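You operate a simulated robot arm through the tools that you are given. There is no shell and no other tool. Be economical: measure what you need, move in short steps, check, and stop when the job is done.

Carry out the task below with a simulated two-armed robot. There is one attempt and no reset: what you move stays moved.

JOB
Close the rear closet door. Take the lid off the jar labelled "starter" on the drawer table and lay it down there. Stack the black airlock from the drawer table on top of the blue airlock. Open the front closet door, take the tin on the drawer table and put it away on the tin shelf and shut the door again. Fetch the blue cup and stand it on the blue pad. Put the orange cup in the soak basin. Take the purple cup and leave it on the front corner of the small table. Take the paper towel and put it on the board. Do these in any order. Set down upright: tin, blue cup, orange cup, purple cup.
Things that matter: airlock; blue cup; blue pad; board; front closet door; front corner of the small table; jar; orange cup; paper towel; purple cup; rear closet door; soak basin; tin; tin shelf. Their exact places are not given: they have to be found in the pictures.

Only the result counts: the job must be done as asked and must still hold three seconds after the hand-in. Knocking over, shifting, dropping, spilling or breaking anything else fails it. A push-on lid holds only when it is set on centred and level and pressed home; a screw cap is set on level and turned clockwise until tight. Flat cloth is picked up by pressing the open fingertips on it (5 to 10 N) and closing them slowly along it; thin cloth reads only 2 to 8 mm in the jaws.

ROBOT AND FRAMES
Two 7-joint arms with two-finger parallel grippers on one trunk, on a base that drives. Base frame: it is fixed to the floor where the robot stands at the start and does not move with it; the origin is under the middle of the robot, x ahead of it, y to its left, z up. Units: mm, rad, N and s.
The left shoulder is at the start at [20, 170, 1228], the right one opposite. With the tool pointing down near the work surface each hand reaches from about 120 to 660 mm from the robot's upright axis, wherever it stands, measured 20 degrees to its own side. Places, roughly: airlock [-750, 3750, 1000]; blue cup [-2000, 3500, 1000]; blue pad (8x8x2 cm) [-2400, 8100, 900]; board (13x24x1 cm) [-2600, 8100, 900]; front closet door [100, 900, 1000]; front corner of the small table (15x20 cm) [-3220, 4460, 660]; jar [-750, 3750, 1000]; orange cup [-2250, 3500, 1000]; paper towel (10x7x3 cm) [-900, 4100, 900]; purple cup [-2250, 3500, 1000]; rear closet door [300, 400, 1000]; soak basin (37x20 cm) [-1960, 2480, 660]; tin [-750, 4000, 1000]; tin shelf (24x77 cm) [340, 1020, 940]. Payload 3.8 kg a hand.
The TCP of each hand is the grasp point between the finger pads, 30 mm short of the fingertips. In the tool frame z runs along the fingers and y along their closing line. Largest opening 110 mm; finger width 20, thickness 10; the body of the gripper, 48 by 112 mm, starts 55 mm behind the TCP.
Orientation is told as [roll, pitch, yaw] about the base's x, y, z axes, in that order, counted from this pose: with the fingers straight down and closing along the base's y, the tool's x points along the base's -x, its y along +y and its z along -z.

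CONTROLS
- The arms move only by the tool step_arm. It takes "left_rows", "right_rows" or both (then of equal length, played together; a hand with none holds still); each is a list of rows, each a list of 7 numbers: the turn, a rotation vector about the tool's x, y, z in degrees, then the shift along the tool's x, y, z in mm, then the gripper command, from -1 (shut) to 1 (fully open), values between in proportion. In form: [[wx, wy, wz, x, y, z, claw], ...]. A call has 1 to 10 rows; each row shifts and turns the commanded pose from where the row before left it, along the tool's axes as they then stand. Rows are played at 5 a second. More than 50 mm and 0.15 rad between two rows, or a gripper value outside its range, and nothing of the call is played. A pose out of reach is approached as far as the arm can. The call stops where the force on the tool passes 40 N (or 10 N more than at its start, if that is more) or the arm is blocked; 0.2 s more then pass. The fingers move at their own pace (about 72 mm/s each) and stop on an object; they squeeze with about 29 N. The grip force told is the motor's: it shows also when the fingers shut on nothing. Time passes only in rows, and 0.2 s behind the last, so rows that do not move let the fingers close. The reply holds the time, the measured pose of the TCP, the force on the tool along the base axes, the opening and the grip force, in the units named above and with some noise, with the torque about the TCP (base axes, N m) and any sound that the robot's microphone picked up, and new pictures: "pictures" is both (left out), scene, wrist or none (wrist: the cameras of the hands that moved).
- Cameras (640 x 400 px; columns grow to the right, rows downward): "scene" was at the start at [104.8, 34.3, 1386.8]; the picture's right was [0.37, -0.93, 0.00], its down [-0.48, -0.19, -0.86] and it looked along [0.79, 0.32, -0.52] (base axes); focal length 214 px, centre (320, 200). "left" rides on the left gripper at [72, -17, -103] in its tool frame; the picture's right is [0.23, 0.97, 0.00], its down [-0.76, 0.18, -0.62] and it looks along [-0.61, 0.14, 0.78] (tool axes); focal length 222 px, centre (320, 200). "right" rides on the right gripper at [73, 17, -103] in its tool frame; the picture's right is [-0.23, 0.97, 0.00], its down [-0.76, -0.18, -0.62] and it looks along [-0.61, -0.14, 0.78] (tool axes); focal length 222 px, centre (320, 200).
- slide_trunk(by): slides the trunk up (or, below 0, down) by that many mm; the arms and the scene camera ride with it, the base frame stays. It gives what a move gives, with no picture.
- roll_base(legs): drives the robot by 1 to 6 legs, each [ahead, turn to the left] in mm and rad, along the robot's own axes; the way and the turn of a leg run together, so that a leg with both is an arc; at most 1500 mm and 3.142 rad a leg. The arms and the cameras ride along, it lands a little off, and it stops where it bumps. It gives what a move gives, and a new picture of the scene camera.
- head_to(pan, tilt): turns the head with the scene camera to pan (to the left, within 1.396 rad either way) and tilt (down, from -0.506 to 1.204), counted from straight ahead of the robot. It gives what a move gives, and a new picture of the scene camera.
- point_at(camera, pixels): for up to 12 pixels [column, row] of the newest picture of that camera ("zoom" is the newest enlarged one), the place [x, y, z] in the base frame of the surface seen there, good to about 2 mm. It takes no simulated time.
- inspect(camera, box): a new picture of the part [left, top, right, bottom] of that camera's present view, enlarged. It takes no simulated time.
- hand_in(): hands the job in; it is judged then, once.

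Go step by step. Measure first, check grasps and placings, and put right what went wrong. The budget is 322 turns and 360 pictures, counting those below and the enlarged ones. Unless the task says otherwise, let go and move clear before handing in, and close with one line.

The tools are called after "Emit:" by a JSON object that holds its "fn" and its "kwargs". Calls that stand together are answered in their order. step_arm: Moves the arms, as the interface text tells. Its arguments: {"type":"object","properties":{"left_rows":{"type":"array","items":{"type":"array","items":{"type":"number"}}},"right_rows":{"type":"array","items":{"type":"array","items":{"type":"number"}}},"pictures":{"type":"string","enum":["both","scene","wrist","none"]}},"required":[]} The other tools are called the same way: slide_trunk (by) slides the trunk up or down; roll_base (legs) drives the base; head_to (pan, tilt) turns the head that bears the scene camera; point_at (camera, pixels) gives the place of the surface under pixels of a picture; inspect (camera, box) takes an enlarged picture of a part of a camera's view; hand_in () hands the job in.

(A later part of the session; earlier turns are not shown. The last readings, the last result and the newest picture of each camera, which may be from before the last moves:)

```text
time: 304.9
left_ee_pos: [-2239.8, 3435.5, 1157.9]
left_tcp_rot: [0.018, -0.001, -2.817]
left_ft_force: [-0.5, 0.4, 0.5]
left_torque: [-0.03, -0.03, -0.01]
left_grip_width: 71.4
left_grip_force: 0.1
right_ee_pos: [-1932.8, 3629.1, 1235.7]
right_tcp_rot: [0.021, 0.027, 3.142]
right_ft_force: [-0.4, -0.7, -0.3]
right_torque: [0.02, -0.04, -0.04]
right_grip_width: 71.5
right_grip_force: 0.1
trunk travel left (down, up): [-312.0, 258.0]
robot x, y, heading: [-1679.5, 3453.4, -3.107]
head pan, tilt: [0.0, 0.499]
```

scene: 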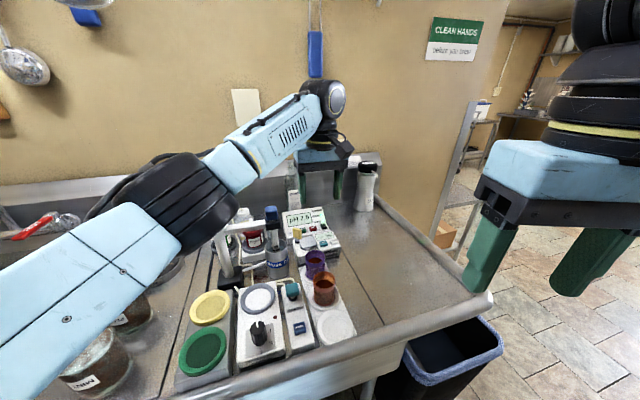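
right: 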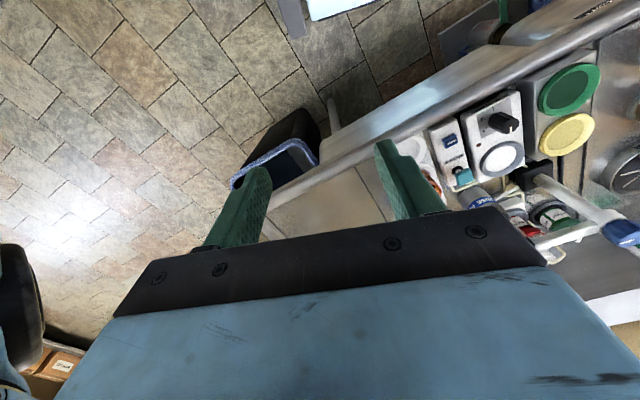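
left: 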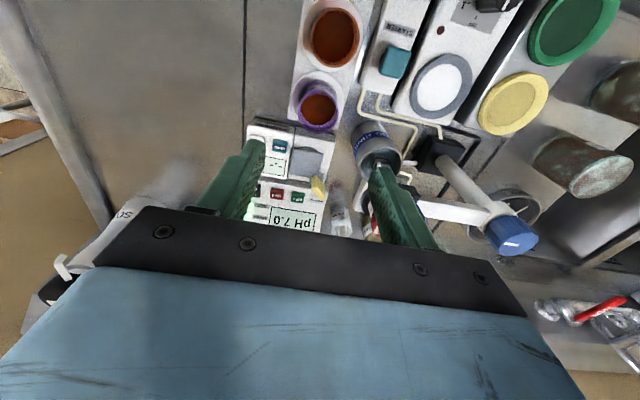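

Emit:
{"fn": "step_arm", "kwargs": {"left_rows": [[0, 0, 0, 18, 18, 0, 0.2], [0, 0, 0, 0, 0, 45, 0.2], [0, 0, 0, 0, 0, 45, 0.2], [0, 0, 0, 0, 0, 45, 0.2], [0, 0, 0, 0, 0, 15, 0.2], [0, 0, 0, 0, 0, 0, 0.2]], "pictures": "wrist"}}

Emit:
{"fn": "inspect", "kwargs": {"camera": "scene", "box": [220, 180, 400, 320]}}

```text
time: 306.3
left_ee_pos: [-2212.5, 3420.4, 1006.9]
left_tcp_rot: [0.017, 0.001, -2.817]
left_ft_force: [1.1, 0.2, 0.5]
left_torque: [0.01, 0.01, 0.0]
left_grip_width: 65.8
left_grip_force: 0.0
right_ee_pos: [-1931.1, 3630.3, 1236.2]
right_tcp_rot: [0.022, 0.025, 3.143]
right_ft_force: [0.2, -0.7, 0.1]
right_torque: [-0.02, 0.0, 0.01]
right_grip_width: 71.8
right_grip_force: 0.1
trunk travel left (down, up): [-312.0, 258.0]
robot x, y, heading: [-1673.9, 3455.1, -3.108]
head pan, tilt: [0.0, 0.499]
```

left: 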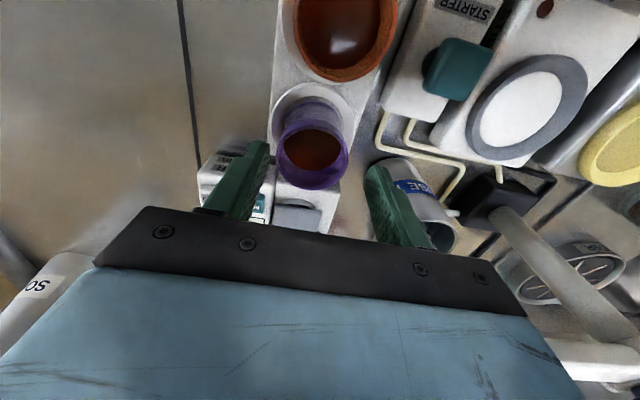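

```text
2.86 times, centred on (310, 250) of scene
```

zoom: 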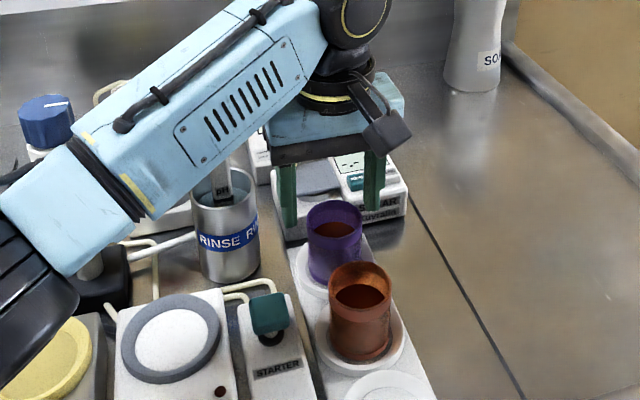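

Emit:
{"fn": "step_arm", "kwargs": {"left_rows": [[0, 0, 0, -3, -4, 20, 0.2], [0, 0, 0, 0, 0, 20, 0.2], [0, 0, 0, 0, 0, 16, 0.2], [0, 0, 0, 0, 0, 0, 0.2]], "pictures": "wrist"}}

```text
time: 307.3
left_ee_pos: [-2214.7, 3423.1, 951.9]
left_tcp_rot: [0.018, 0.001, -2.816]
left_ft_force: [-0.3, -0.3, -0.1]
left_torque: [0.02, 0.02, -0.03]
left_grip_width: 66.2
left_grip_force: 0.1
right_ee_pos: [-1932.9, 3630.4, 1235.1]
right_tcp_rot: [0.023, 0.025, 3.142]
right_ft_force: [-1.0, -0.4, 0.4]
right_torque: [0.02, 0.02, -0.02]
right_grip_width: 71.4
right_grip_force: 0.1
trunk travel left (down, up): [-312.0, 258.0]
robot x, y, heading: [-1677.3, 3450.8, -3.108]
head pan, tilt: [0.0, 0.499]
```

left: 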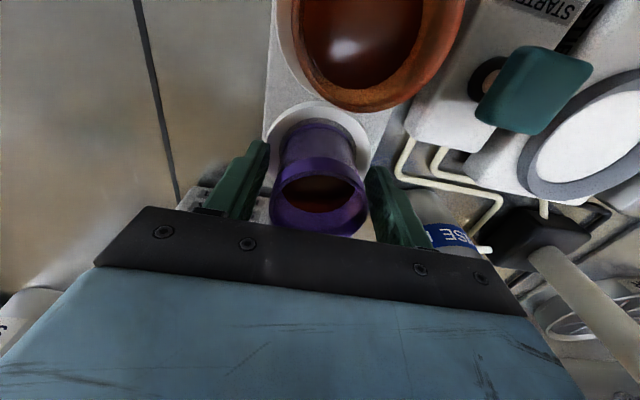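

Emit:
{"fn": "step_arm", "kwargs": {"left_rows": [[0, 0, 0, 0, 0, 2, 0], [0, 0, 0, 0, 0, 0, -0.4], [0, 0, 0, 0, 0, 0, -0.4], [0, 0, 0, 0, 0, 0, -0.4], [0, 0, 0, 0, 0, -15, -0.4], [0, 0, 0, 0, 0, -30, -0.4], [0, 0, 0, 0, 0, -35, -0.4], [0, 0, 0, 0, 0, -35, -0.4]], "pictures": "wrist"}}

```text
time: 309.1
left_ee_pos: [-2218.0, 3427.4, 1065.7]
left_tcp_rot: [0.018, 0.0, -2.816]
left_ft_force: [-0.5, 0.6, -0.5]
left_torque: [0.05, -0.02, -0.04]
left_grip_width: 49.2
left_grip_force: 28.4
right_ee_pos: [-1932.0, 3630.5, 1234.8]
right_tcp_rot: [0.024, 0.025, 3.141]
right_ft_force: [0.1, 0.8, -0.3]
right_torque: [-0.04, 0.01, 0.0]
right_grip_width: 71.5
right_grip_force: 0.0
trunk travel left (down, up): [-312.0, 258.0]
robot x, y, heading: [-1677.7, 3452.3, -3.11]
head pan, tilt: [0.0, 0.499]
```

left: 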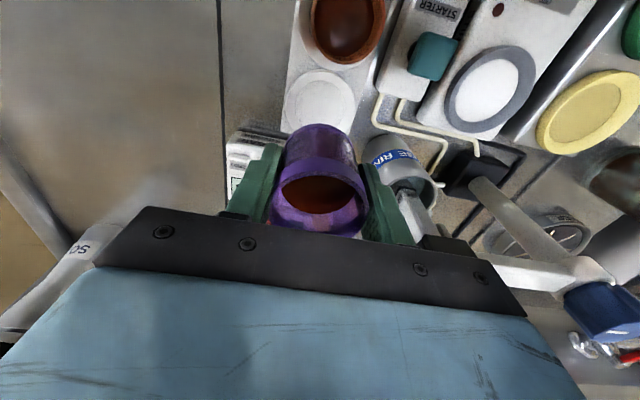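

Emit:
{"fn": "step_arm", "kwargs": {"left_rows": [[0, 0, 0, 0, 0, -45, -0.4], [0, 0, 0, 0, 0, -45, -0.4], [0, 0, 0, 30.6, 33.6, 0, -0.4], [0, 0, 0, 30.6, 33.6, 0, -0.4], [0, 0, 0, 30.6, 33.6, 0, -0.4], [0, 0, 0, 30.6, 33.6, 0, -0.4], [0, 0, 0, 30.6, 33.6, 0, -0.4], [0, 0, 0, 30.6, 33.6, 0, -0.4], [0, 0, 0, 30.6, 33.6, 0, -0.4], [0, 0, 0, 30.6, 33.6, 0, -0.4]], "pictures": "none"}}

Emit:
{"fn": "step_arm", "kwargs": {"right_rows": [[0, 0, -6, -24, 20, 0, 0.3], [0, 0, -6, -24, 25, 0, 0.3], [0, 0, -6, -24, 25, 0, 0.3], [0, 0, 0, -24, 25, 0, 0.3], [0, 0, 0, -24, 25, 0, 0.3], [0, 0, 0, -15, 25, 0, 0.3], [0, 0, 0, 0, 0, 40, 0.3], [0, 0, 0, 0, 0, 40, 0.3]]}}

```text
time: 311.3
left_ee_pos: [-1898.6, 3249.6, 1156.0]
left_tcp_rot: [0.019, -0.002, -2.819]
left_ft_force: [-0.3, 0.6, -1.0]
left_torque: [0.01, -0.01, 0.0]
left_grip_width: 49.5
left_grip_force: 29.7
right_ee_pos: [-1931.1, 3629.4, 1235.9]
right_tcp_rot: [0.023, 0.025, 3.141]
right_ft_force: [-0.3, -0.5, 0.0]
right_torque: [0.02, 0.01, 0.01]
right_grip_width: 71.4
right_grip_force: 0.2
trunk travel left (down, up): [-312.0, 258.0]
robot x, y, heading: [-1673.3, 3449.6, -3.111]
head pan, tilt: [0.0, 0.499]
```

```text
time: 313.1
left_ee_pos: [-1899.9, 3251.5, 1155.2]
left_tcp_rot: [0.018, 0.0, -2.816]
left_ft_force: [0.8, 0.4, -1.1]
left_torque: [0.03, 0.03, 0.02]
left_grip_width: 49.2
left_grip_force: 29.1
right_ee_pos: [-2028.4, 3461.2, 1157.9]
right_tcp_rot: [0.029, 0.015, -2.829]
right_ft_force: [-0.1, 0.4, -0.1]
right_torque: [0.0, 0.0, -0.02]
right_grip_width: 71.5
right_grip_force: 0.1
trunk travel left (down, up): [-312.0, 258.0]
robot x, y, heading: [-1675.1, 3454.3, -3.108]
head pan, tilt: [0.0, 0.499]
```

scene: 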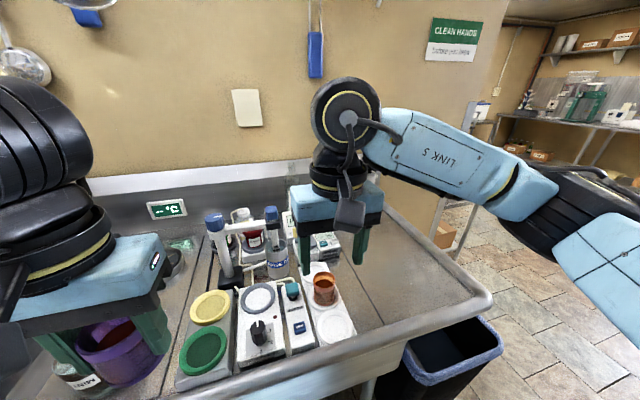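
right: 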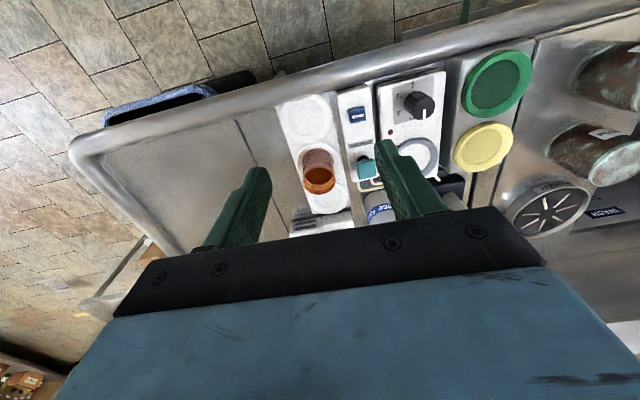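

Emit:
{"fn": "point_at", "kwargs": {"camera": "right", "pixels": [[320, 175], [320, 185], [304, 178], [336, 178]]}}

Emit:
{"fn": "step_arm", "kwargs": {"right_rows": [[0, 0, 0, -38, -8, 0, 0.2], [0, 0, 0, -38, -9, 0, 0.2], [0, 0, 0, -38, -9, 0, 0.2], [0, 0, 0, 0, 0, 45, 0.2], [0, 0, 0, 0, 0, 45, 0.2], [0, 0, 0, 0, 0, 45, 0.2], [0, 0, 0, 0, 0, 0, 0.2]], "pictures": "wrist"}}

```text
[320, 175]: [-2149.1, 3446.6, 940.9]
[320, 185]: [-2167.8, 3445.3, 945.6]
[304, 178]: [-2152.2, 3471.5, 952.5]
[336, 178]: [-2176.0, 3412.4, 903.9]
```

```text
time: 314.7
left_ee_pos: [-1899.7, 3251.0, 1157.3]
left_tcp_rot: [0.017, -0.001, -2.817]
left_ft_force: [0.2, 1.0, -0.4]
left_torque: [-0.03, 0.02, 0.01]
left_grip_width: 48.9
left_grip_force: 29.2
right_ee_pos: [-2144.5, 3450.8, 1020.1]
right_tcp_rot: [0.031, 0.015, -2.826]
right_ft_force: [0.3, -0.7, -0.5]
right_torque: [-0.01, 0.01, 0.0]
right_grip_width: 66.0
right_grip_force: 0.0
trunk travel left (down, up): [-312.0, 258.0]
robot x, y, heading: [-1677.4, 3453.6, -3.108]
head pan, tilt: [0.0, 0.499]
```

right: 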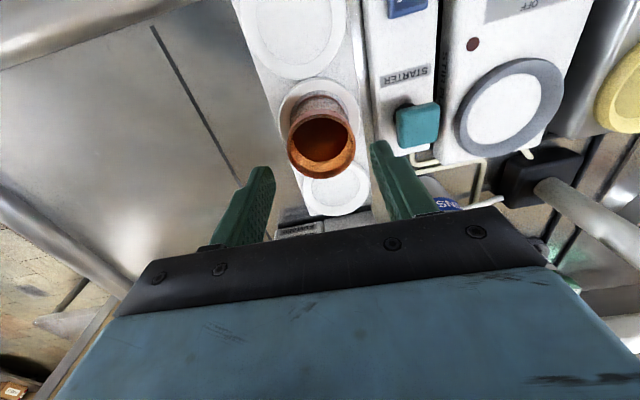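

Emit:
{"fn": "step_arm", "kwargs": {"right_rows": [[0, 0, 0, 2, 0, 25, 0.2], [0, 0, 0, 0, 0, 25, 0.2], [0, 0, 0, 0, 0, 18, 0.2], [0, 0, 0, 0, 0, 0, 0.2]], "pictures": "wrist"}}

```text
time: 315.7
left_ee_pos: [-1899.1, 3250.8, 1157.3]
left_tcp_rot: [0.016, 0.001, -2.817]
left_ft_force: [-0.5, 0.2, -0.8]
left_torque: [0.01, -0.03, 0.02]
left_grip_width: 49.0
left_grip_force: 29.6
right_ee_pos: [-2138.0, 3447.4, 951.4]
right_tcp_rot: [0.029, 0.017, -2.828]
right_ft_force: [-0.2, -0.2, 0.4]
right_torque: [-0.01, 0.02, 0.01]
right_grip_width: 65.9
right_grip_force: 0.0
trunk travel left (down, up): [-312.0, 258.0]
robot x, y, heading: [-1673.7, 3455.2, -3.109]
head pan, tilt: [0.0, 0.499]
```

right: 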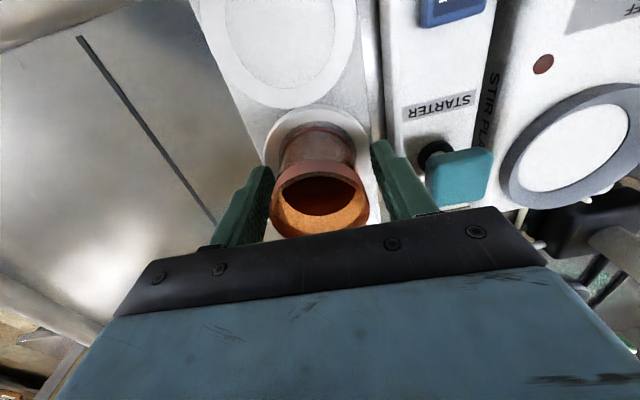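

Emit:
{"fn": "step_arm", "kwargs": {"right_rows": [[0, 0, 0, -6, 0, 1, 0.1], [0, 0, 0, 0, 0, 0, -0.4], [0, 0, 0, 0, 0, 0, -0.4], [0, 0, 0, 0, 0, 0, -0.4], [0, 0, 0, 0, 0, -15, -0.4], [0, 0, 0, 0, 0, -30, -0.4], [0, 0, 0, 0, 0, -40, -0.4], [0, 0, 0, 0, 0, -40, -0.4], [0, 0, 0, 30, -10, -30, -0.4], [0, 0, 0, 40, -20, -10, -0.4]]}}

```text
time: 317.9
left_ee_pos: [-1899.4, 3251.9, 1156.7]
left_tcp_rot: [0.018, -0.001, -2.817]
left_ft_force: [0.0, -0.1, -1.4]
left_torque: [0.02, 0.02, 0.02]
left_grip_width: 48.7
left_grip_force: 29.4
right_ee_pos: [-2093.6, 3499.1, 1117.7]
right_tcp_rot: [0.031, 0.017, -2.829]
right_ft_force: [-0.3, -0.2, -0.4]
right_torque: [-0.03, 0.01, -0.03]
right_grip_width: 50.8
right_grip_force: 28.9
trunk travel left (down, up): [-312.0, 258.0]
robot x, y, heading: [-1675.3, 3450.6, -3.114]
head pan, tilt: [0.0, 0.499]
```

scene: 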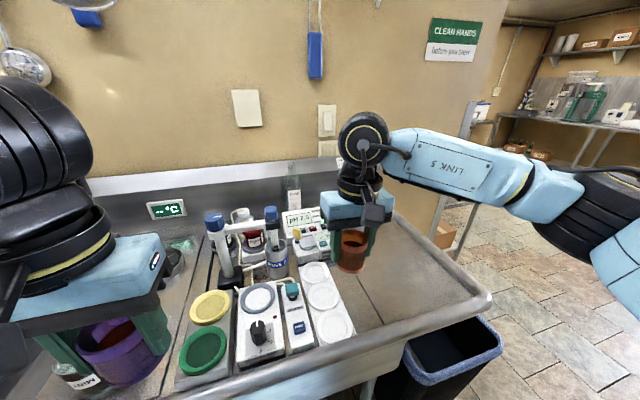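
right: 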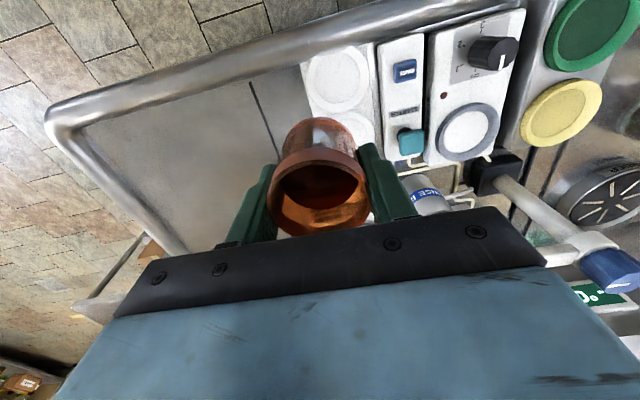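

Both cups are held. I'll pull the right hand in and look at the soak basin after driving to it.

Emit:
{"fn": "step_arm", "kwargs": {"right_rows": [[0, 0, 0, 40, -10, -15, -0.4], [0, 0, 0, 40, -10, -15, -0.4], [0, 0, 0, 40, -10, -10, -0.4]], "pictures": "none"}}

Emit:
{"fn": "roll_base", "kwargs": {"legs": [[-250, 0], [0, 1.63], [860, 0], [0, -1.1]]}}

Emit:
{"fn": "head_to", "kwargs": {"pan": 0.0, "tilt": 0.6}}

```text
time: 318.7
left_ee_pos: [-1899.0, 3251.1, 1156.3]
left_tcp_rot: [0.017, -0.003, -2.816]
left_ft_force: [-0.3, -0.2, -1.2]
left_torque: [-0.03, 0.0, -0.02]
left_grip_width: 48.8
left_grip_force: 29.4
right_ee_pos: [-1988.7, 3563.6, 1155.5]
right_tcp_rot: [0.03, 0.015, -2.827]
right_ft_force: [0.2, 1.0, -0.4]
right_torque: [-0.04, 0.0, 0.0]
right_grip_width: 50.7
right_grip_force: 28.8
trunk travel left (down, up): [-312.0, 258.0]
robot x, y, heading: [-1676.7, 3455.3, -3.109]
head pan, tilt: [0.0, 0.499]
```

```text
time: 331.4
left_ee_pos: [-1432.8, 2325.2, 1156.6]
left_tcp_rot: [0.017, -0.001, -2.293]
left_ft_force: [1.2, 1.1, -0.5]
left_torque: [0.03, -0.03, -0.05]
left_grip_width: 48.3
left_grip_force: 29.2
right_ee_pos: [-1664.8, 2549.3, 1156.3]
right_tcp_rot: [0.029, 0.017, -2.306]
right_ft_force: [-0.2, 0.2, -1.3]
right_torque: [0.0, -0.01, 0.0]
right_grip_width: 50.4
right_grip_force: 29.0
trunk travel left (down, up): [-312.0, 258.0]
robot x, y, heading: [-1338.8, 2611.6, -2.584]
head pan, tilt: [0.0, 0.499]
```

scene: 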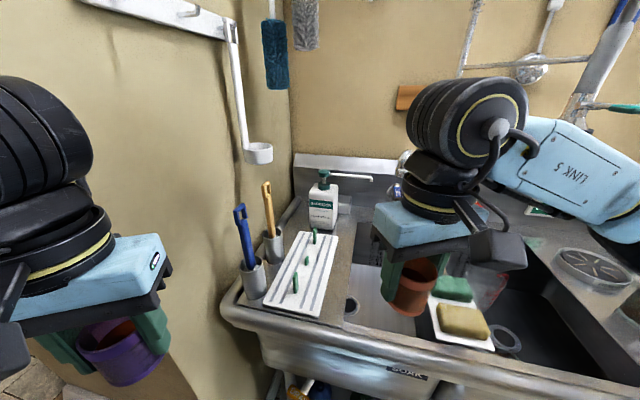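

```text
time: 332.1
left_ee_pos: [-1433.2, 2324.9, 1157.3]
left_tcp_rot: [0.018, 0.0, -2.293]
left_ft_force: [0.4, -0.8, -1.0]
left_torque: [0.01, 0.02, -0.02]
left_grip_width: 48.1
left_grip_force: 28.8
right_ee_pos: [-1665.8, 2550.1, 1156.4]
right_tcp_rot: [0.031, 0.019, -2.306]
right_ft_force: [0.3, 0.6, -1.0]
right_torque: [-0.02, 0.02, 0.0]
right_grip_width: 50.3
right_grip_force: 28.9
trunk travel left (down, up): [-312.0, 258.0]
robot x, y, heading: [-1343.4, 2611.3, -2.585]
head pan, tilt: [0.0, 0.6]
```

scene: 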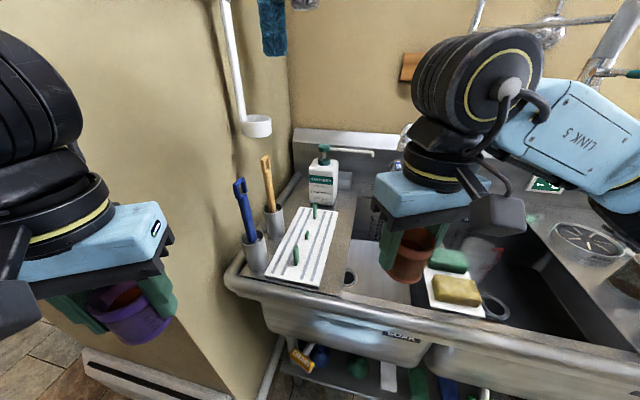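

Emit:
{"fn": "point_at", "kwargs": {"camera": "scene", "pixels": [[350, 279], [365, 260], [370, 290], [345, 260], [400, 300], [385, 295], [430, 310], [300, 290], [360, 240], [450, 300], [330, 300], [440, 280]]}}

Emit:
{"fn": "inspect", "kwargs": {"camera": "scene", "box": [270, 180, 530, 350]}}

```text
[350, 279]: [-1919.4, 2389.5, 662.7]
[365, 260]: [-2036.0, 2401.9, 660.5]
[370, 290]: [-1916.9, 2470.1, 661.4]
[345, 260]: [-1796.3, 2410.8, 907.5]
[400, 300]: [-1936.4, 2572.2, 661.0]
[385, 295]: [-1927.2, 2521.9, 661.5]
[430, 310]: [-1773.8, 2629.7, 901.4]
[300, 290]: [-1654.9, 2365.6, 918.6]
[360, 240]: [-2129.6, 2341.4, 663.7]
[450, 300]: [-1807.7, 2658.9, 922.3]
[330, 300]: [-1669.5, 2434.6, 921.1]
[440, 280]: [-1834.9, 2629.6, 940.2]
```

```text
2.35 times, centred on (400, 265) of scene
```

zoom: 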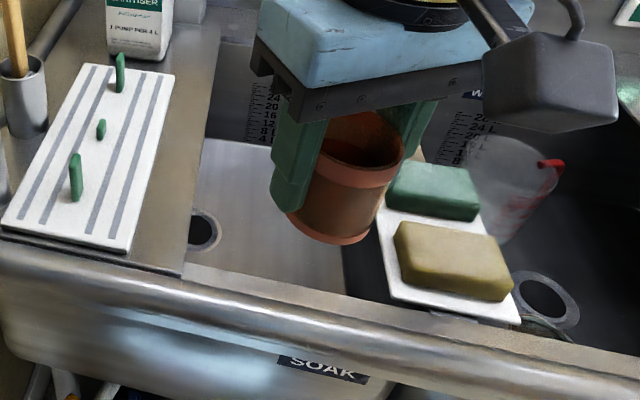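

Emit:
{"fn": "point_at", "kwargs": {"camera": "scene", "pixels": [[200, 200], [120, 130], [240, 300], [60, 300], [280, 330], [265, 190], [240, 200], [325, 165]]}}

```text
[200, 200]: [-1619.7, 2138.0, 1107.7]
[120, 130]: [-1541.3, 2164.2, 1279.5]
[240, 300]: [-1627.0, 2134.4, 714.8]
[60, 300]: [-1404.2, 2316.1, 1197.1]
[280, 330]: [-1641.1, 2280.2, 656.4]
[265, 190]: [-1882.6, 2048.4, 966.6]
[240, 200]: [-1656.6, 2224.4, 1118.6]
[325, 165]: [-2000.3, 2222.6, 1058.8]
```

Emit:
{"fn": "step_arm", "kwargs": {"left_rows": [[0, 0, 0, 0, -40, -10, -0.4], [0, 0, 0, 0, -40, -10, -0.4]], "pictures": "none"}}

Emit:
{"fn": "roll_base", "kwargs": {"legs": [[85, 0]]}}

```text
time: 332.7
left_ee_pos: [-1488.8, 2375.9, 1174.0]
left_tcp_rot: [0.016, -0.003, -2.293]
left_ft_force: [-0.7, -0.3, -0.5]
left_torque: [0.01, -0.03, -0.01]
left_grip_width: 48.4
left_grip_force: 29.5
right_ee_pos: [-1662.1, 2549.1, 1157.8]
right_tcp_rot: [0.029, 0.015, -2.303]
right_ft_force: [1.2, -0.4, -1.8]
right_torque: [-0.01, -0.08, 0.0]
right_grip_width: 50.4
right_grip_force: 28.8
trunk travel left (down, up): [-312.0, 258.0]
robot x, y, heading: [-1338.3, 2611.6, -2.589]
head pan, tilt: [0.0, 0.6]
```

```text
time: 333.5
left_ee_pos: [-1489.9, 2375.4, 1174.2]
left_tcp_rot: [0.017, -0.009, -2.295]
left_ft_force: [-0.4, -0.5, -0.8]
left_torque: [0.0, 0.0, 0.0]
left_grip_width: 48.0
left_grip_force: 29.3
right_ee_pos: [-1664.9, 2549.4, 1157.6]
right_tcp_rot: [0.026, 0.011, -2.304]
right_ft_force: [-0.1, 1.0, -0.9]
right_torque: [-0.04, 0.0, 0.03]
right_grip_width: 50.5
right_grip_force: 29.2
trunk travel left (down, up): [-312.0, 258.0]
robot x, y, heading: [-1346.8, 2608.9, -2.576]
head pan, tilt: [0.0, 0.6]
stopped in leg 1: the robot was blocked; the commanded pose is now the measured one
```

scene: 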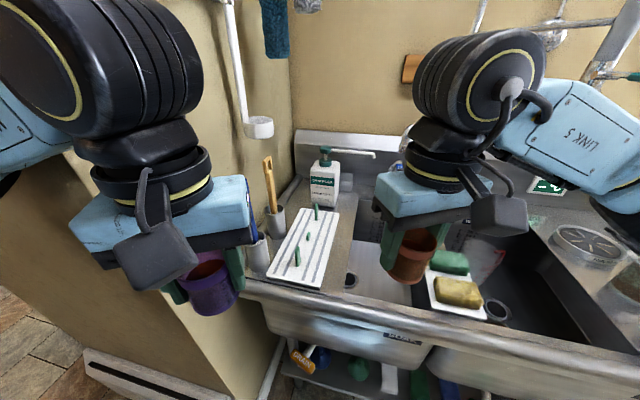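

Emit:
{"fn": "head_to", "kwargs": {"pan": 1.1, "tilt": 0.5}}

Emit:
{"fn": "point_at", "kwargs": {"camera": "scene", "pixels": [[300, 100], [200, 100], [420, 150], [100, 200]]}}

```text
time: 334.8
left_ee_pos: [-1488.7, 2376.1, 1174.3]
left_tcp_rot: [0.016, -0.009, -2.296]
left_ft_force: [0.0, 0.4, -0.7]
left_torque: [0.0, -0.01, 0.03]
left_grip_width: 47.8
left_grip_force: 28.4
right_ee_pos: [-1664.9, 2548.7, 1157.9]
right_tcp_rot: [0.028, 0.01, -2.304]
right_ft_force: [0.6, 0.2, -0.3]
right_torque: [-0.03, 0.0, -0.01]
right_grip_width: 50.2
right_grip_force: 29.0
trunk travel left (down, up): [-312.0, 258.0]
robot x, y, heading: [-1349.4, 2609.3, -2.583]
head pan, tilt: [1.1, 0.499]
```

scene: 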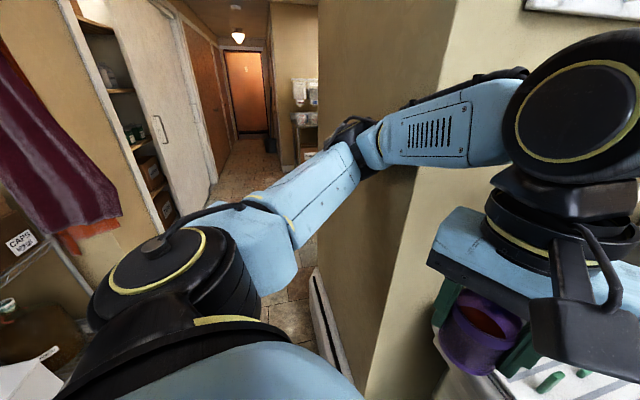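

```text
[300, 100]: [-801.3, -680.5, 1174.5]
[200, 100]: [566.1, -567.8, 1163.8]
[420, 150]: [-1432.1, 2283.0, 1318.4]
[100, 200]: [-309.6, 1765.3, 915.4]
```

The left elbow touches the pillar. I'll back off and come in from further along the counter, angled (heading ≈ −2.2).

Emit:
{"fn": "roll_base", "kwargs": {"legs": [[-60, 0], [0, 1.78], [-262, 0], [0, -1.4]]}}

Emit:
{"fn": "head_to", "kwargs": {"pan": -0.2, "tilt": 0.65}}

```text
time: 339.1
left_ee_pos: [-1091.2, 2482.6, 1176.3]
left_tcp_rot: [0.016, -0.016, -0.834]
left_ft_force: [-0.3, -1.2, -0.3]
left_torque: [0.04, -0.01, -0.01]
left_grip_width: 47.7
left_grip_force: 28.6
right_ee_pos: [-1294.2, 2313.9, 1157.7]
right_tcp_rot: [0.028, 0.013, -0.903]
right_ft_force: [0.1, -0.4, -1.4]
right_torque: [-0.03, -0.01, 0.01]
right_grip_width: 50.3
right_grip_force: 28.8
trunk travel left (down, up): [-312.0, 258.0]
robot x, y, heading: [-1302.9, 2641.0, -1.135]
head pan, tilt: [1.1, 0.499]
stopped in leg 2: the robot was blocked; the commanded pose is now the measured one
```

scene: 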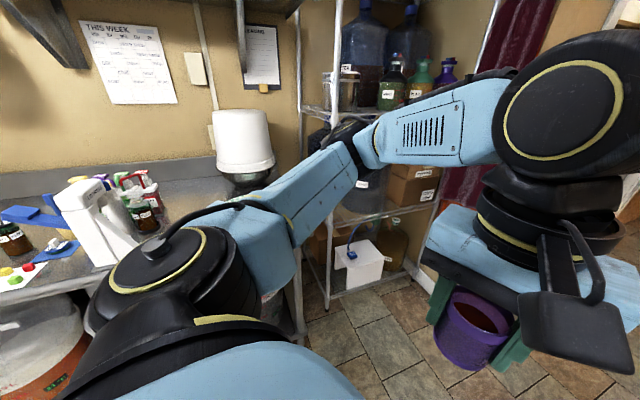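

```text
time: 340.6
left_ee_pos: [-1091.8, 2483.4, 1176.1]
left_tcp_rot: [0.018, -0.015, -0.835]
left_ft_force: [0.5, -0.2, -0.8]
left_torque: [-0.01, 0.03, -0.02]
left_grip_width: 47.8
left_grip_force: 28.8
right_ee_pos: [-1295.2, 2315.6, 1158.4]
right_tcp_rot: [0.028, 0.013, -0.897]
right_ft_force: [0.0, 0.5, -1.8]
right_torque: [-0.02, 0.01, 0.02]
right_grip_width: 50.2
right_grip_force: 28.6
trunk travel left (down, up): [-312.0, 258.0]
robot x, y, heading: [-1299.9, 2640.8, -1.136]
head pan, tilt: [-0.201, 0.649]
```

scene: 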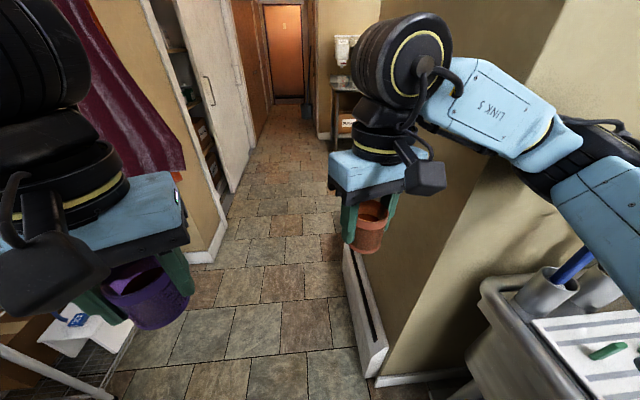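

Emit:
{"fn": "roll_base", "kwargs": {"legs": [[-230, 0], [0, -1.065], [90, 0]]}}

Emit:
{"fn": "head_to", "kwargs": {"pan": -0.1, "tilt": 0.7}}

```text
time: 345.6
left_ee_pos: [-1490.5, 2492.8, 1172.5]
left_tcp_rot: [0.022, 0.0, -1.873]
left_ft_force: [-0.2, 0.2, -0.3]
left_torque: [0.01, -0.01, -0.03]
left_grip_width: 47.7
left_grip_force: 28.8
right_ee_pos: [-1734.7, 2580.6, 1153.2]
right_tcp_rot: [0.029, 0.029, -1.928]
right_ft_force: [-0.1, -0.2, -0.6]
right_torque: [0.02, 0.0, 0.0]
right_grip_width: 50.0
right_grip_force: 28.9
trunk travel left (down, up): [-312.0, 258.0]
robot x, y, heading: [-1447.8, 2771.2, -2.176]
head pan, tilt: [-0.201, 0.649]
```

scene: 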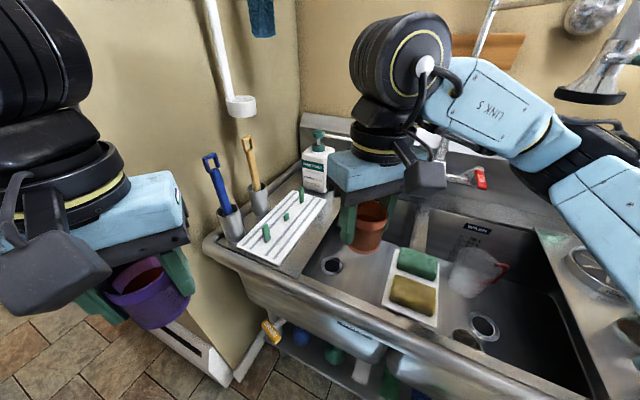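

```text
time: 346.3
left_ee_pos: [-1490.6, 2492.6, 1171.7]
left_tcp_rot: [0.021, -0.001, -1.872]
left_ft_force: [0.0, 0.1, -0.6]
left_torque: [0.01, 0.0, -0.03]
left_grip_width: 47.7
left_grip_force: 28.9
right_ee_pos: [-1733.8, 2582.9, 1153.7]
right_tcp_rot: [0.032, 0.03, -1.929]
right_ft_force: [0.2, 0.0, -1.3]
right_torque: [-0.03, 0.01, -0.02]
right_grip_width: 50.3
right_grip_force: 29.3
trunk travel left (down, up): [-312.0, 258.0]
robot x, y, heading: [-1449.9, 2766.8, -2.175]
head pan, tilt: [-0.099, 0.7]
```

scene: 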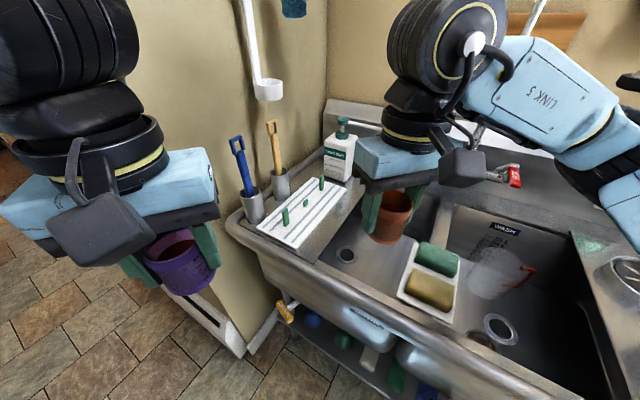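

Emit:
{"fn": "inspect", "kwargs": {"camera": "left", "box": [200, 80, 440, 260]}}

Emit:
{"fn": "inspect", "kwargs": {"camera": "scene", "box": [280, 140, 480, 300]}}

Emit:
{"fn": "point_at", "kwargs": {"camera": "zoom", "pixels": [[215, 260], [240, 330], [300, 330], [330, 320], [420, 350], [400, 400], [120, 330], [160, 240], [450, 230], [350, 260], [480, 250], [380, 380]]}}

```text
2.22 times, centred on (320, 170) of left
```

zoom: 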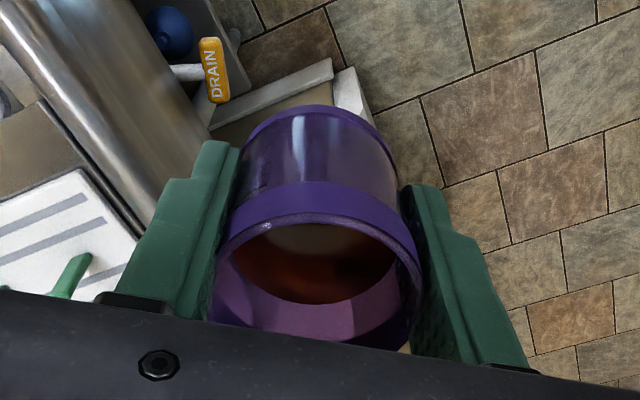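

```text
2.50 times, centred on (380, 220) of scene
```

zoom: 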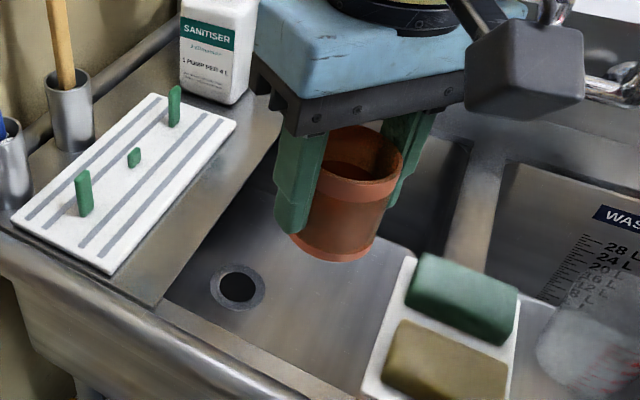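

```text
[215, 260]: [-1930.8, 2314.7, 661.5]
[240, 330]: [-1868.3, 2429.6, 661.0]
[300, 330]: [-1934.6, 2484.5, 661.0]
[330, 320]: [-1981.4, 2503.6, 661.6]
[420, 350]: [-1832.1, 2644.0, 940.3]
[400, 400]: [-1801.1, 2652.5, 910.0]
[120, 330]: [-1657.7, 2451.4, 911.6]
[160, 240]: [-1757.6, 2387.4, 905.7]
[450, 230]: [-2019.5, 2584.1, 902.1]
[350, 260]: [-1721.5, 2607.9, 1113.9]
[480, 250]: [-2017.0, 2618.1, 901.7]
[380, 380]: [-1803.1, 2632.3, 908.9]
```

Soak basin floor is z≈661; I'll aim at (-1905,2490), clear of the drain. First over it, then down partway.

Emit:
{"fn": "step_arm", "kwargs": {"right_rows": [[0, 0, 0, -36, -31, 0, -0.4], [0, 0, 0, -36, -31, 0, -0.4], [0, 0, 0, -36, -31, 0, -0.4], [0, 0, 0, -37, -30, 0, -0.4], [0, 0, 0, 0, 0, 40, -0.4], [0, 0, 0, 0, 0, 40, -0.4], [0, 0, 0, 0, 0, 40, -0.4], [0, 0, 0, 0, 0, 40, -0.4], [0, 0, 0, 0, 0, 0, -0.4]]}}

```text
time: 348.3
left_ee_pos: [-1490.4, 2494.4, 1172.6]
left_tcp_rot: [0.021, -0.001, -1.874]
left_ft_force: [-0.1, 0.5, -0.4]
left_torque: [-0.01, 0.0, 0.03]
left_grip_width: 47.5
left_grip_force: 28.6
right_ee_pos: [-1895.9, 2492.8, 988.8]
right_tcp_rot: [0.03, 0.027, -1.928]
right_ft_force: [-0.1, -0.3, -0.5]
right_torque: [0.04, 0.03, 0.0]
right_grip_width: 50.0
right_grip_force: 29.4
trunk travel left (down, up): [-312.0, 258.0]
robot x, y, heading: [-1453.0, 2773.0, -2.173]
head pan, tilt: [-0.099, 0.7]
```

scene: 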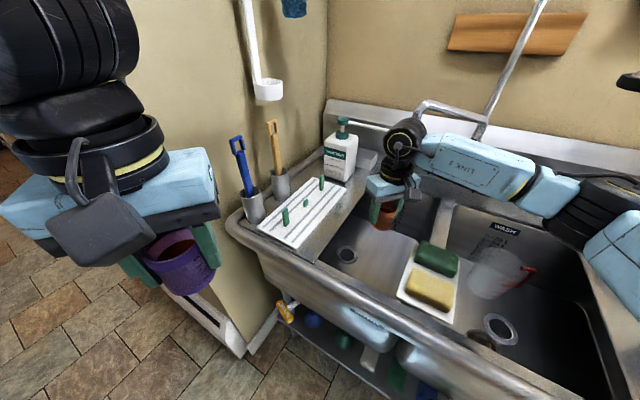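
right: 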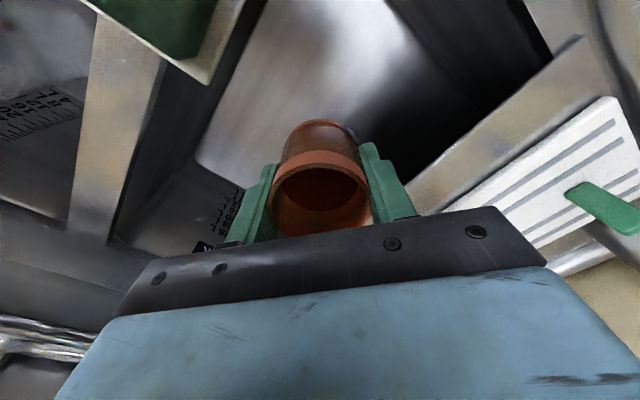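

Emit:
{"fn": "point_at", "kwargs": {"camera": "right", "pixels": [[415, 190], [500, 130], [590, 60], [155, 100], [120, 200], [215, 60], [240, 120]]}}

```text
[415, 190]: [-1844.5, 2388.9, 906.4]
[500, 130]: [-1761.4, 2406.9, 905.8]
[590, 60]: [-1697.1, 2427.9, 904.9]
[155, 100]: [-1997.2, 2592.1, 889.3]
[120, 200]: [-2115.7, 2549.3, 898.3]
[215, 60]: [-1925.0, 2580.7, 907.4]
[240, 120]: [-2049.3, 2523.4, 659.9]
```

Emit:
{"fn": "step_arm", "kwargs": {"right_rows": [[0, 0, 0, -30, 6, 0, -0.4], [0, 0, 0, 0, 0, 40, -0.4], [0, 0, 0, 0, 0, 40, -0.4], [0, 0, 0, 0, 0, 40, -0.4], [0, 0, 0, 0, 0, 0, -0.4]]}}

```text
time: 349.5
left_ee_pos: [-1489.5, 2492.5, 1172.0]
left_tcp_rot: [0.021, -0.002, -1.874]
left_ft_force: [0.7, 0.4, -1.2]
left_torque: [0.0, -0.04, 0.0]
left_grip_width: 47.4
left_grip_force: 29.6
right_ee_pos: [-1894.5, 2463.3, 863.7]
right_tcp_rot: [0.03, 0.027, -1.929]
right_ft_force: [0.7, 0.0, -0.8]
right_torque: [-0.02, 0.01, 0.05]
right_grip_width: 50.3
right_grip_force: 28.8
trunk travel left (down, up): [-312.0, 258.0]
robot x, y, heading: [-1448.7, 2771.7, -2.174]
head pan, tilt: [-0.099, 0.7]
```

scene: 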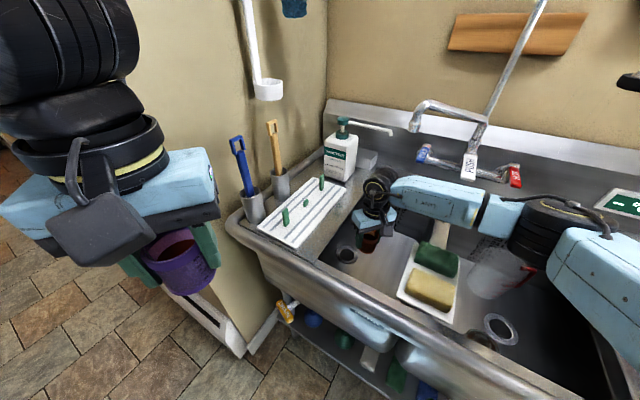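
right: 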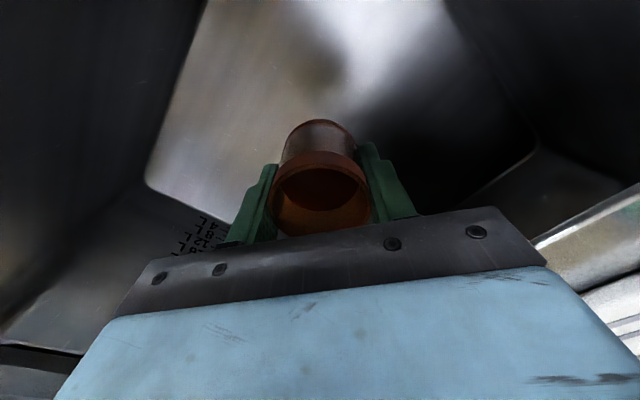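

Emit:
{"fn": "point_at", "kwargs": {"camera": "scene", "pixels": [[535, 258], [560, 270], [500, 255], [530, 268], [490, 225], [450, 225], [445, 255], [420, 215], [600, 300], [512, 240]]}}

Emit:
{"fn": "inspect", "kwargs": {"camera": "scene", "box": [360, 150, 640, 340]}}

```text
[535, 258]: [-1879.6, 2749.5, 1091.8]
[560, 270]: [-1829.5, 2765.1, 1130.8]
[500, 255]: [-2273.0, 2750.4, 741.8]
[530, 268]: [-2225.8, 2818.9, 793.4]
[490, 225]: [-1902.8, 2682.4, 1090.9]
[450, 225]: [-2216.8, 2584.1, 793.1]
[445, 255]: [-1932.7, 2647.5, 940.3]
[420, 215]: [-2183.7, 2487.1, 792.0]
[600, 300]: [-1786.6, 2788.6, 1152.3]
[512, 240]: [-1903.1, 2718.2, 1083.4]
```

```text
2.11 times, centred on (500, 245) of scene
```

zoom: 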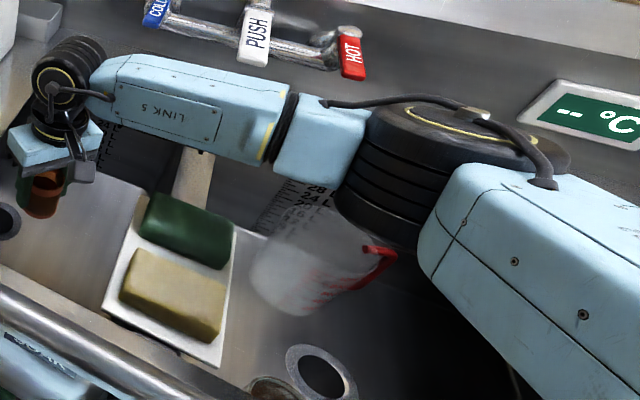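

Emit:
{"fn": "point_at", "kwargs": {"camera": "zoom", "pixels": [[110, 115], [150, 132], [200, 148], [245, 162], [285, 172], [320, 182], [345, 205], [380, 230], [410, 240], [190, 205], [185, 230], [45, 200]]}}

```text
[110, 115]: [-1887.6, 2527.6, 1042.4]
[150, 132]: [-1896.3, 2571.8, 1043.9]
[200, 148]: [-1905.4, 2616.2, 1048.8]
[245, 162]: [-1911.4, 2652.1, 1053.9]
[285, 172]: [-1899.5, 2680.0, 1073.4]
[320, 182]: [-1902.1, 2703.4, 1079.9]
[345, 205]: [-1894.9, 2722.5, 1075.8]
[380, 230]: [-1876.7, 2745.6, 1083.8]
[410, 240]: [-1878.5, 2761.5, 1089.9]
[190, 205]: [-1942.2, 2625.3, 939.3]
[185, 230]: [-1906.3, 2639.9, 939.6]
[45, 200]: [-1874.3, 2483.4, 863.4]
```

The forearm would come down onto the sponges at this stance. I'll raise the hand and trunk so the arm descends steeper and straighter, and move slightly closer.

Emit:
{"fn": "step_arm", "kwargs": {"right_rows": [[0, 0, 0, 0, 0, -45, -0.4], [0, 0, 0, 0, 0, -45, -0.4], [0, 0, 0, 0, 0, -30, -0.4]], "pictures": "none"}}

Emit:
{"fn": "slide_trunk", "kwargs": {"by": 90}}

Emit:
{"fn": "roll_base", "kwargs": {"legs": [[50, 0]]}}

```text
time: 350.3
left_ee_pos: [-1489.6, 2492.8, 1171.7]
left_tcp_rot: [0.021, -0.002, -1.872]
left_ft_force: [-0.9, 0.2, 0.1]
left_torque: [-0.01, -0.01, -0.05]
left_grip_width: 47.4
left_grip_force: 28.9
right_ee_pos: [-1898.2, 2459.7, 987.6]
right_tcp_rot: [0.03, 0.028, -1.93]
right_ft_force: [0.3, -0.1, -0.4]
right_torque: [0.0, -0.01, 0.01]
right_grip_width: 50.3
right_grip_force: 29.0
trunk travel left (down, up): [-312.0, 258.0]
robot x, y, heading: [-1449.3, 2771.0, -2.167]
head pan, tilt: [-0.099, 0.7]
```

```text
time: 351.6
left_ee_pos: [-1490.1, 2493.2, 1261.4]
left_tcp_rot: [0.021, -0.002, -1.871]
left_ft_force: [-0.2, -0.5, -0.2]
left_torque: [-0.03, -0.03, -0.01]
left_grip_width: 47.3
left_grip_force: 28.8
right_ee_pos: [-1898.7, 2460.3, 1077.1]
right_tcp_rot: [0.029, 0.028, -1.929]
right_ft_force: [0.2, 1.1, -1.0]
right_torque: [-0.01, -0.01, 0.0]
right_grip_width: 50.3
right_grip_force: 28.8
trunk travel left (down, up): [-402.0, 168.0]
robot x, y, heading: [-1447.5, 2773.0, -2.171]
head pan, tilt: [-0.099, 0.7]
```

```text
time: 352.6
left_ee_pos: [-1513.6, 2458.9, 1262.1]
left_tcp_rot: [0.019, -0.001, -1.881]
left_ft_force: [-0.1, -0.4, -0.2]
left_torque: [0.02, 0.02, -0.03]
left_grip_width: 47.6
left_grip_force: 28.9
right_ee_pos: [-1922.6, 2430.7, 1077.7]
right_tcp_rot: [0.028, 0.03, -1.94]
right_ft_force: [0.8, 0.5, -0.6]
right_torque: [0.01, 0.01, -0.02]
right_grip_width: 50.0
right_grip_force: 28.9
trunk travel left (down, up): [-402.0, 168.0]
robot x, y, heading: [-1475.8, 2737.3, -2.18]
head pan, tilt: [-0.099, 0.7]
stopped in leg 1: the robot was blocked; the commanded pose is now the measured one
```

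scene: 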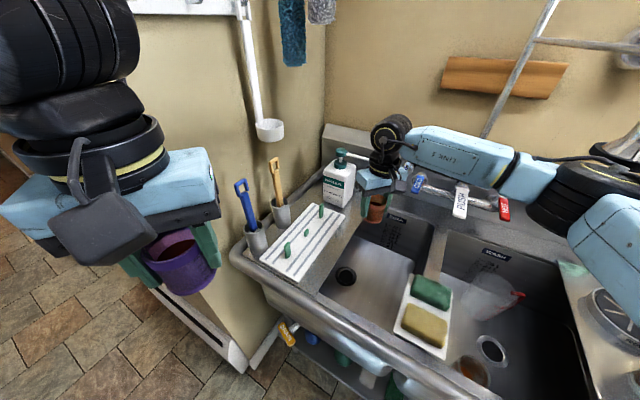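

Emit:
{"fn": "step_arm", "kwargs": {"right_rows": [[0, 0, 0, 38, 5, 0, -0.4], [0, 0, 0, 0, 0, 45, -0.4], [0, 0, 0, 0, 0, 45, -0.4], [0, 0, 0, 0, 0, 45, -0.4], [0, 0, 0, 0, 0, 45, -0.4], [0, 0, 0, 0, 0, 35, -0.4], [0, 0, 0, 0, 0, 0, -0.4]]}}

Emit:
{"fn": "inspect", "kwargs": {"camera": "scene", "box": [320, 120, 600, 360]}}

```text
time: 354.2
left_ee_pos: [-1515.1, 2458.9, 1262.5]
left_tcp_rot: [0.019, -0.001, -1.881]
left_ft_force: [-0.3, 0.1, -0.6]
left_torque: [-0.01, 0.0, -0.01]
left_grip_width: 47.5
left_grip_force: 29.2
right_ee_pos: [-1898.1, 2469.9, 862.1]
right_tcp_rot: [0.031, 0.029, -1.94]
right_ft_force: [-0.4, -0.4, -1.3]
right_torque: [-0.04, -0.03, 0.0]
right_grip_width: 50.0
right_grip_force: 29.0
trunk travel left (down, up): [-402.0, 168.0]
robot x, y, heading: [-1477.1, 2735.6, -2.184]
head pan, tilt: [-0.099, 0.7]
```

scene: 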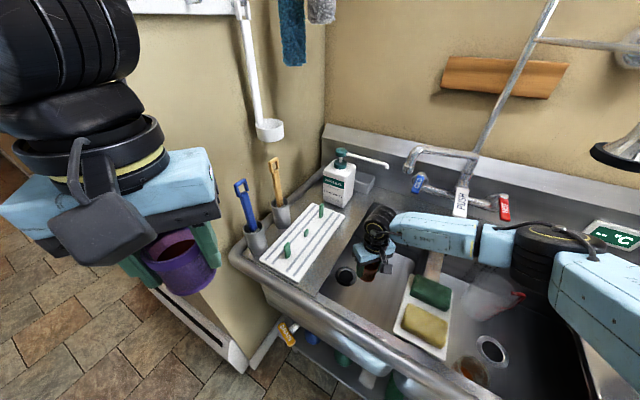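
right: 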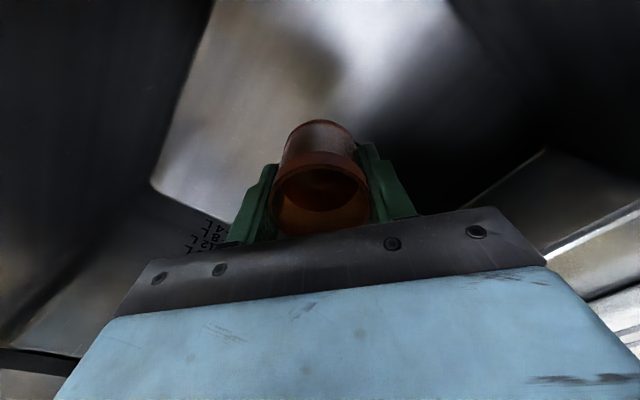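

```text
1.67 times, centred on (460, 240) of scene
```

zoom: 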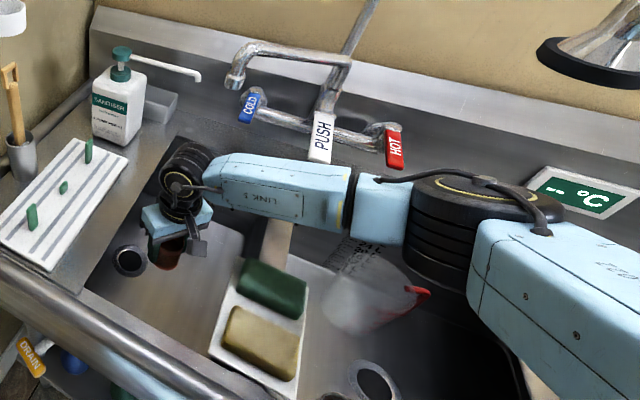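

Emit:
{"fn": "point_at", "kwargs": {"camera": "zoom", "pixels": [[230, 198], [270, 212], [310, 222], [345, 230], [380, 238], [410, 255], [440, 275], [465, 288], [480, 310], [500, 355], [270, 270], [290, 240]]}}

```text
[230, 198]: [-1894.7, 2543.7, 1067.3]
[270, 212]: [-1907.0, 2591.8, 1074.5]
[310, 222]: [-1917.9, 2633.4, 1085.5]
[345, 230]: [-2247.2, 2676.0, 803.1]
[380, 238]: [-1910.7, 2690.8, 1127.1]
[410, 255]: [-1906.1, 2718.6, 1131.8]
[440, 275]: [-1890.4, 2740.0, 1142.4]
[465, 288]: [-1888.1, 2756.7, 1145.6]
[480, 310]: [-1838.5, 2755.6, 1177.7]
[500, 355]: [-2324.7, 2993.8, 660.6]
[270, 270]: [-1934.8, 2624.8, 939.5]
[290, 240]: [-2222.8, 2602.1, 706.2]
```

Emit:
{"fn": "step_arm", "kwargs": {"right_rows": [[0, 0, 0, 0, 0, 30, -0.4], [0, 0, 0, 0, 0, 30, -0.4], [0, 0, 0, 0, 0, 20, -0.4], [0, 0, 0, 0, 0, 0, -0.4]], "pictures": "none"}}

Emit:
{"fn": "inspect", "kwargs": {"camera": "scene", "box": [340, 180, 560, 360]}}

```text
time: 355.2
left_ee_pos: [-1514.5, 2459.5, 1262.2]
left_tcp_rot: [0.02, 0.0, -1.881]
left_ft_force: [0.0, 0.8, -1.4]
left_torque: [0.0, 0.0, 0.01]
left_grip_width: 47.8
left_grip_force: 29.0
right_ee_pos: [-1894.2, 2470.7, 782.4]
right_tcp_rot: [0.03, 0.03, -1.941]
right_ft_force: [0.3, 0.2, -0.9]
right_torque: [0.01, -0.02, 0.01]
right_grip_width: 49.9
right_grip_force: 28.8
trunk travel left (down, up): [-402.0, 168.0]
robot x, y, heading: [-1467.7, 2736.0, -2.185]
head pan, tilt: [-0.099, 0.7]
```

```text
2.22 times, centred on (450, 270) of scene
```

zoom: 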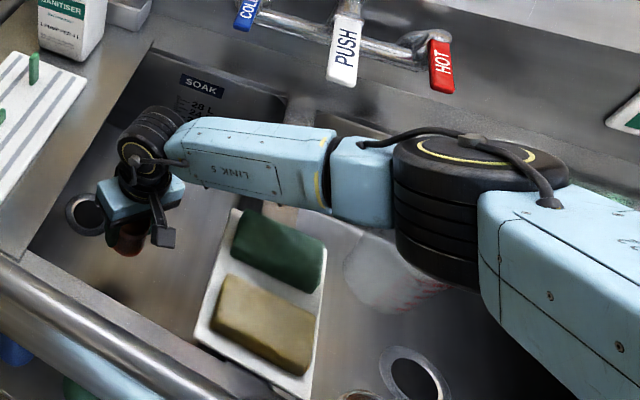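

Emit:
{"fn": "point_at", "kwargs": {"camera": "zoom", "pixels": [[200, 180], [240, 192], [280, 203], [318, 212], [345, 222], [400, 250], [440, 280], [270, 220], [300, 240], [330, 215]]}}

```text
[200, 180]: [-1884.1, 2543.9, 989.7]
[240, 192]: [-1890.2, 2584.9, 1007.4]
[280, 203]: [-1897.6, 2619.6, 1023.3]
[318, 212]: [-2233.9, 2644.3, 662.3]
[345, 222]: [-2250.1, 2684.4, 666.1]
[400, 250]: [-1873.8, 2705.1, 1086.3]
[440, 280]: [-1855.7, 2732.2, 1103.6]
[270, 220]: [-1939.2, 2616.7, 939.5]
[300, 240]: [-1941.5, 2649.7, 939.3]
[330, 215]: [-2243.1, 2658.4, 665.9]
```

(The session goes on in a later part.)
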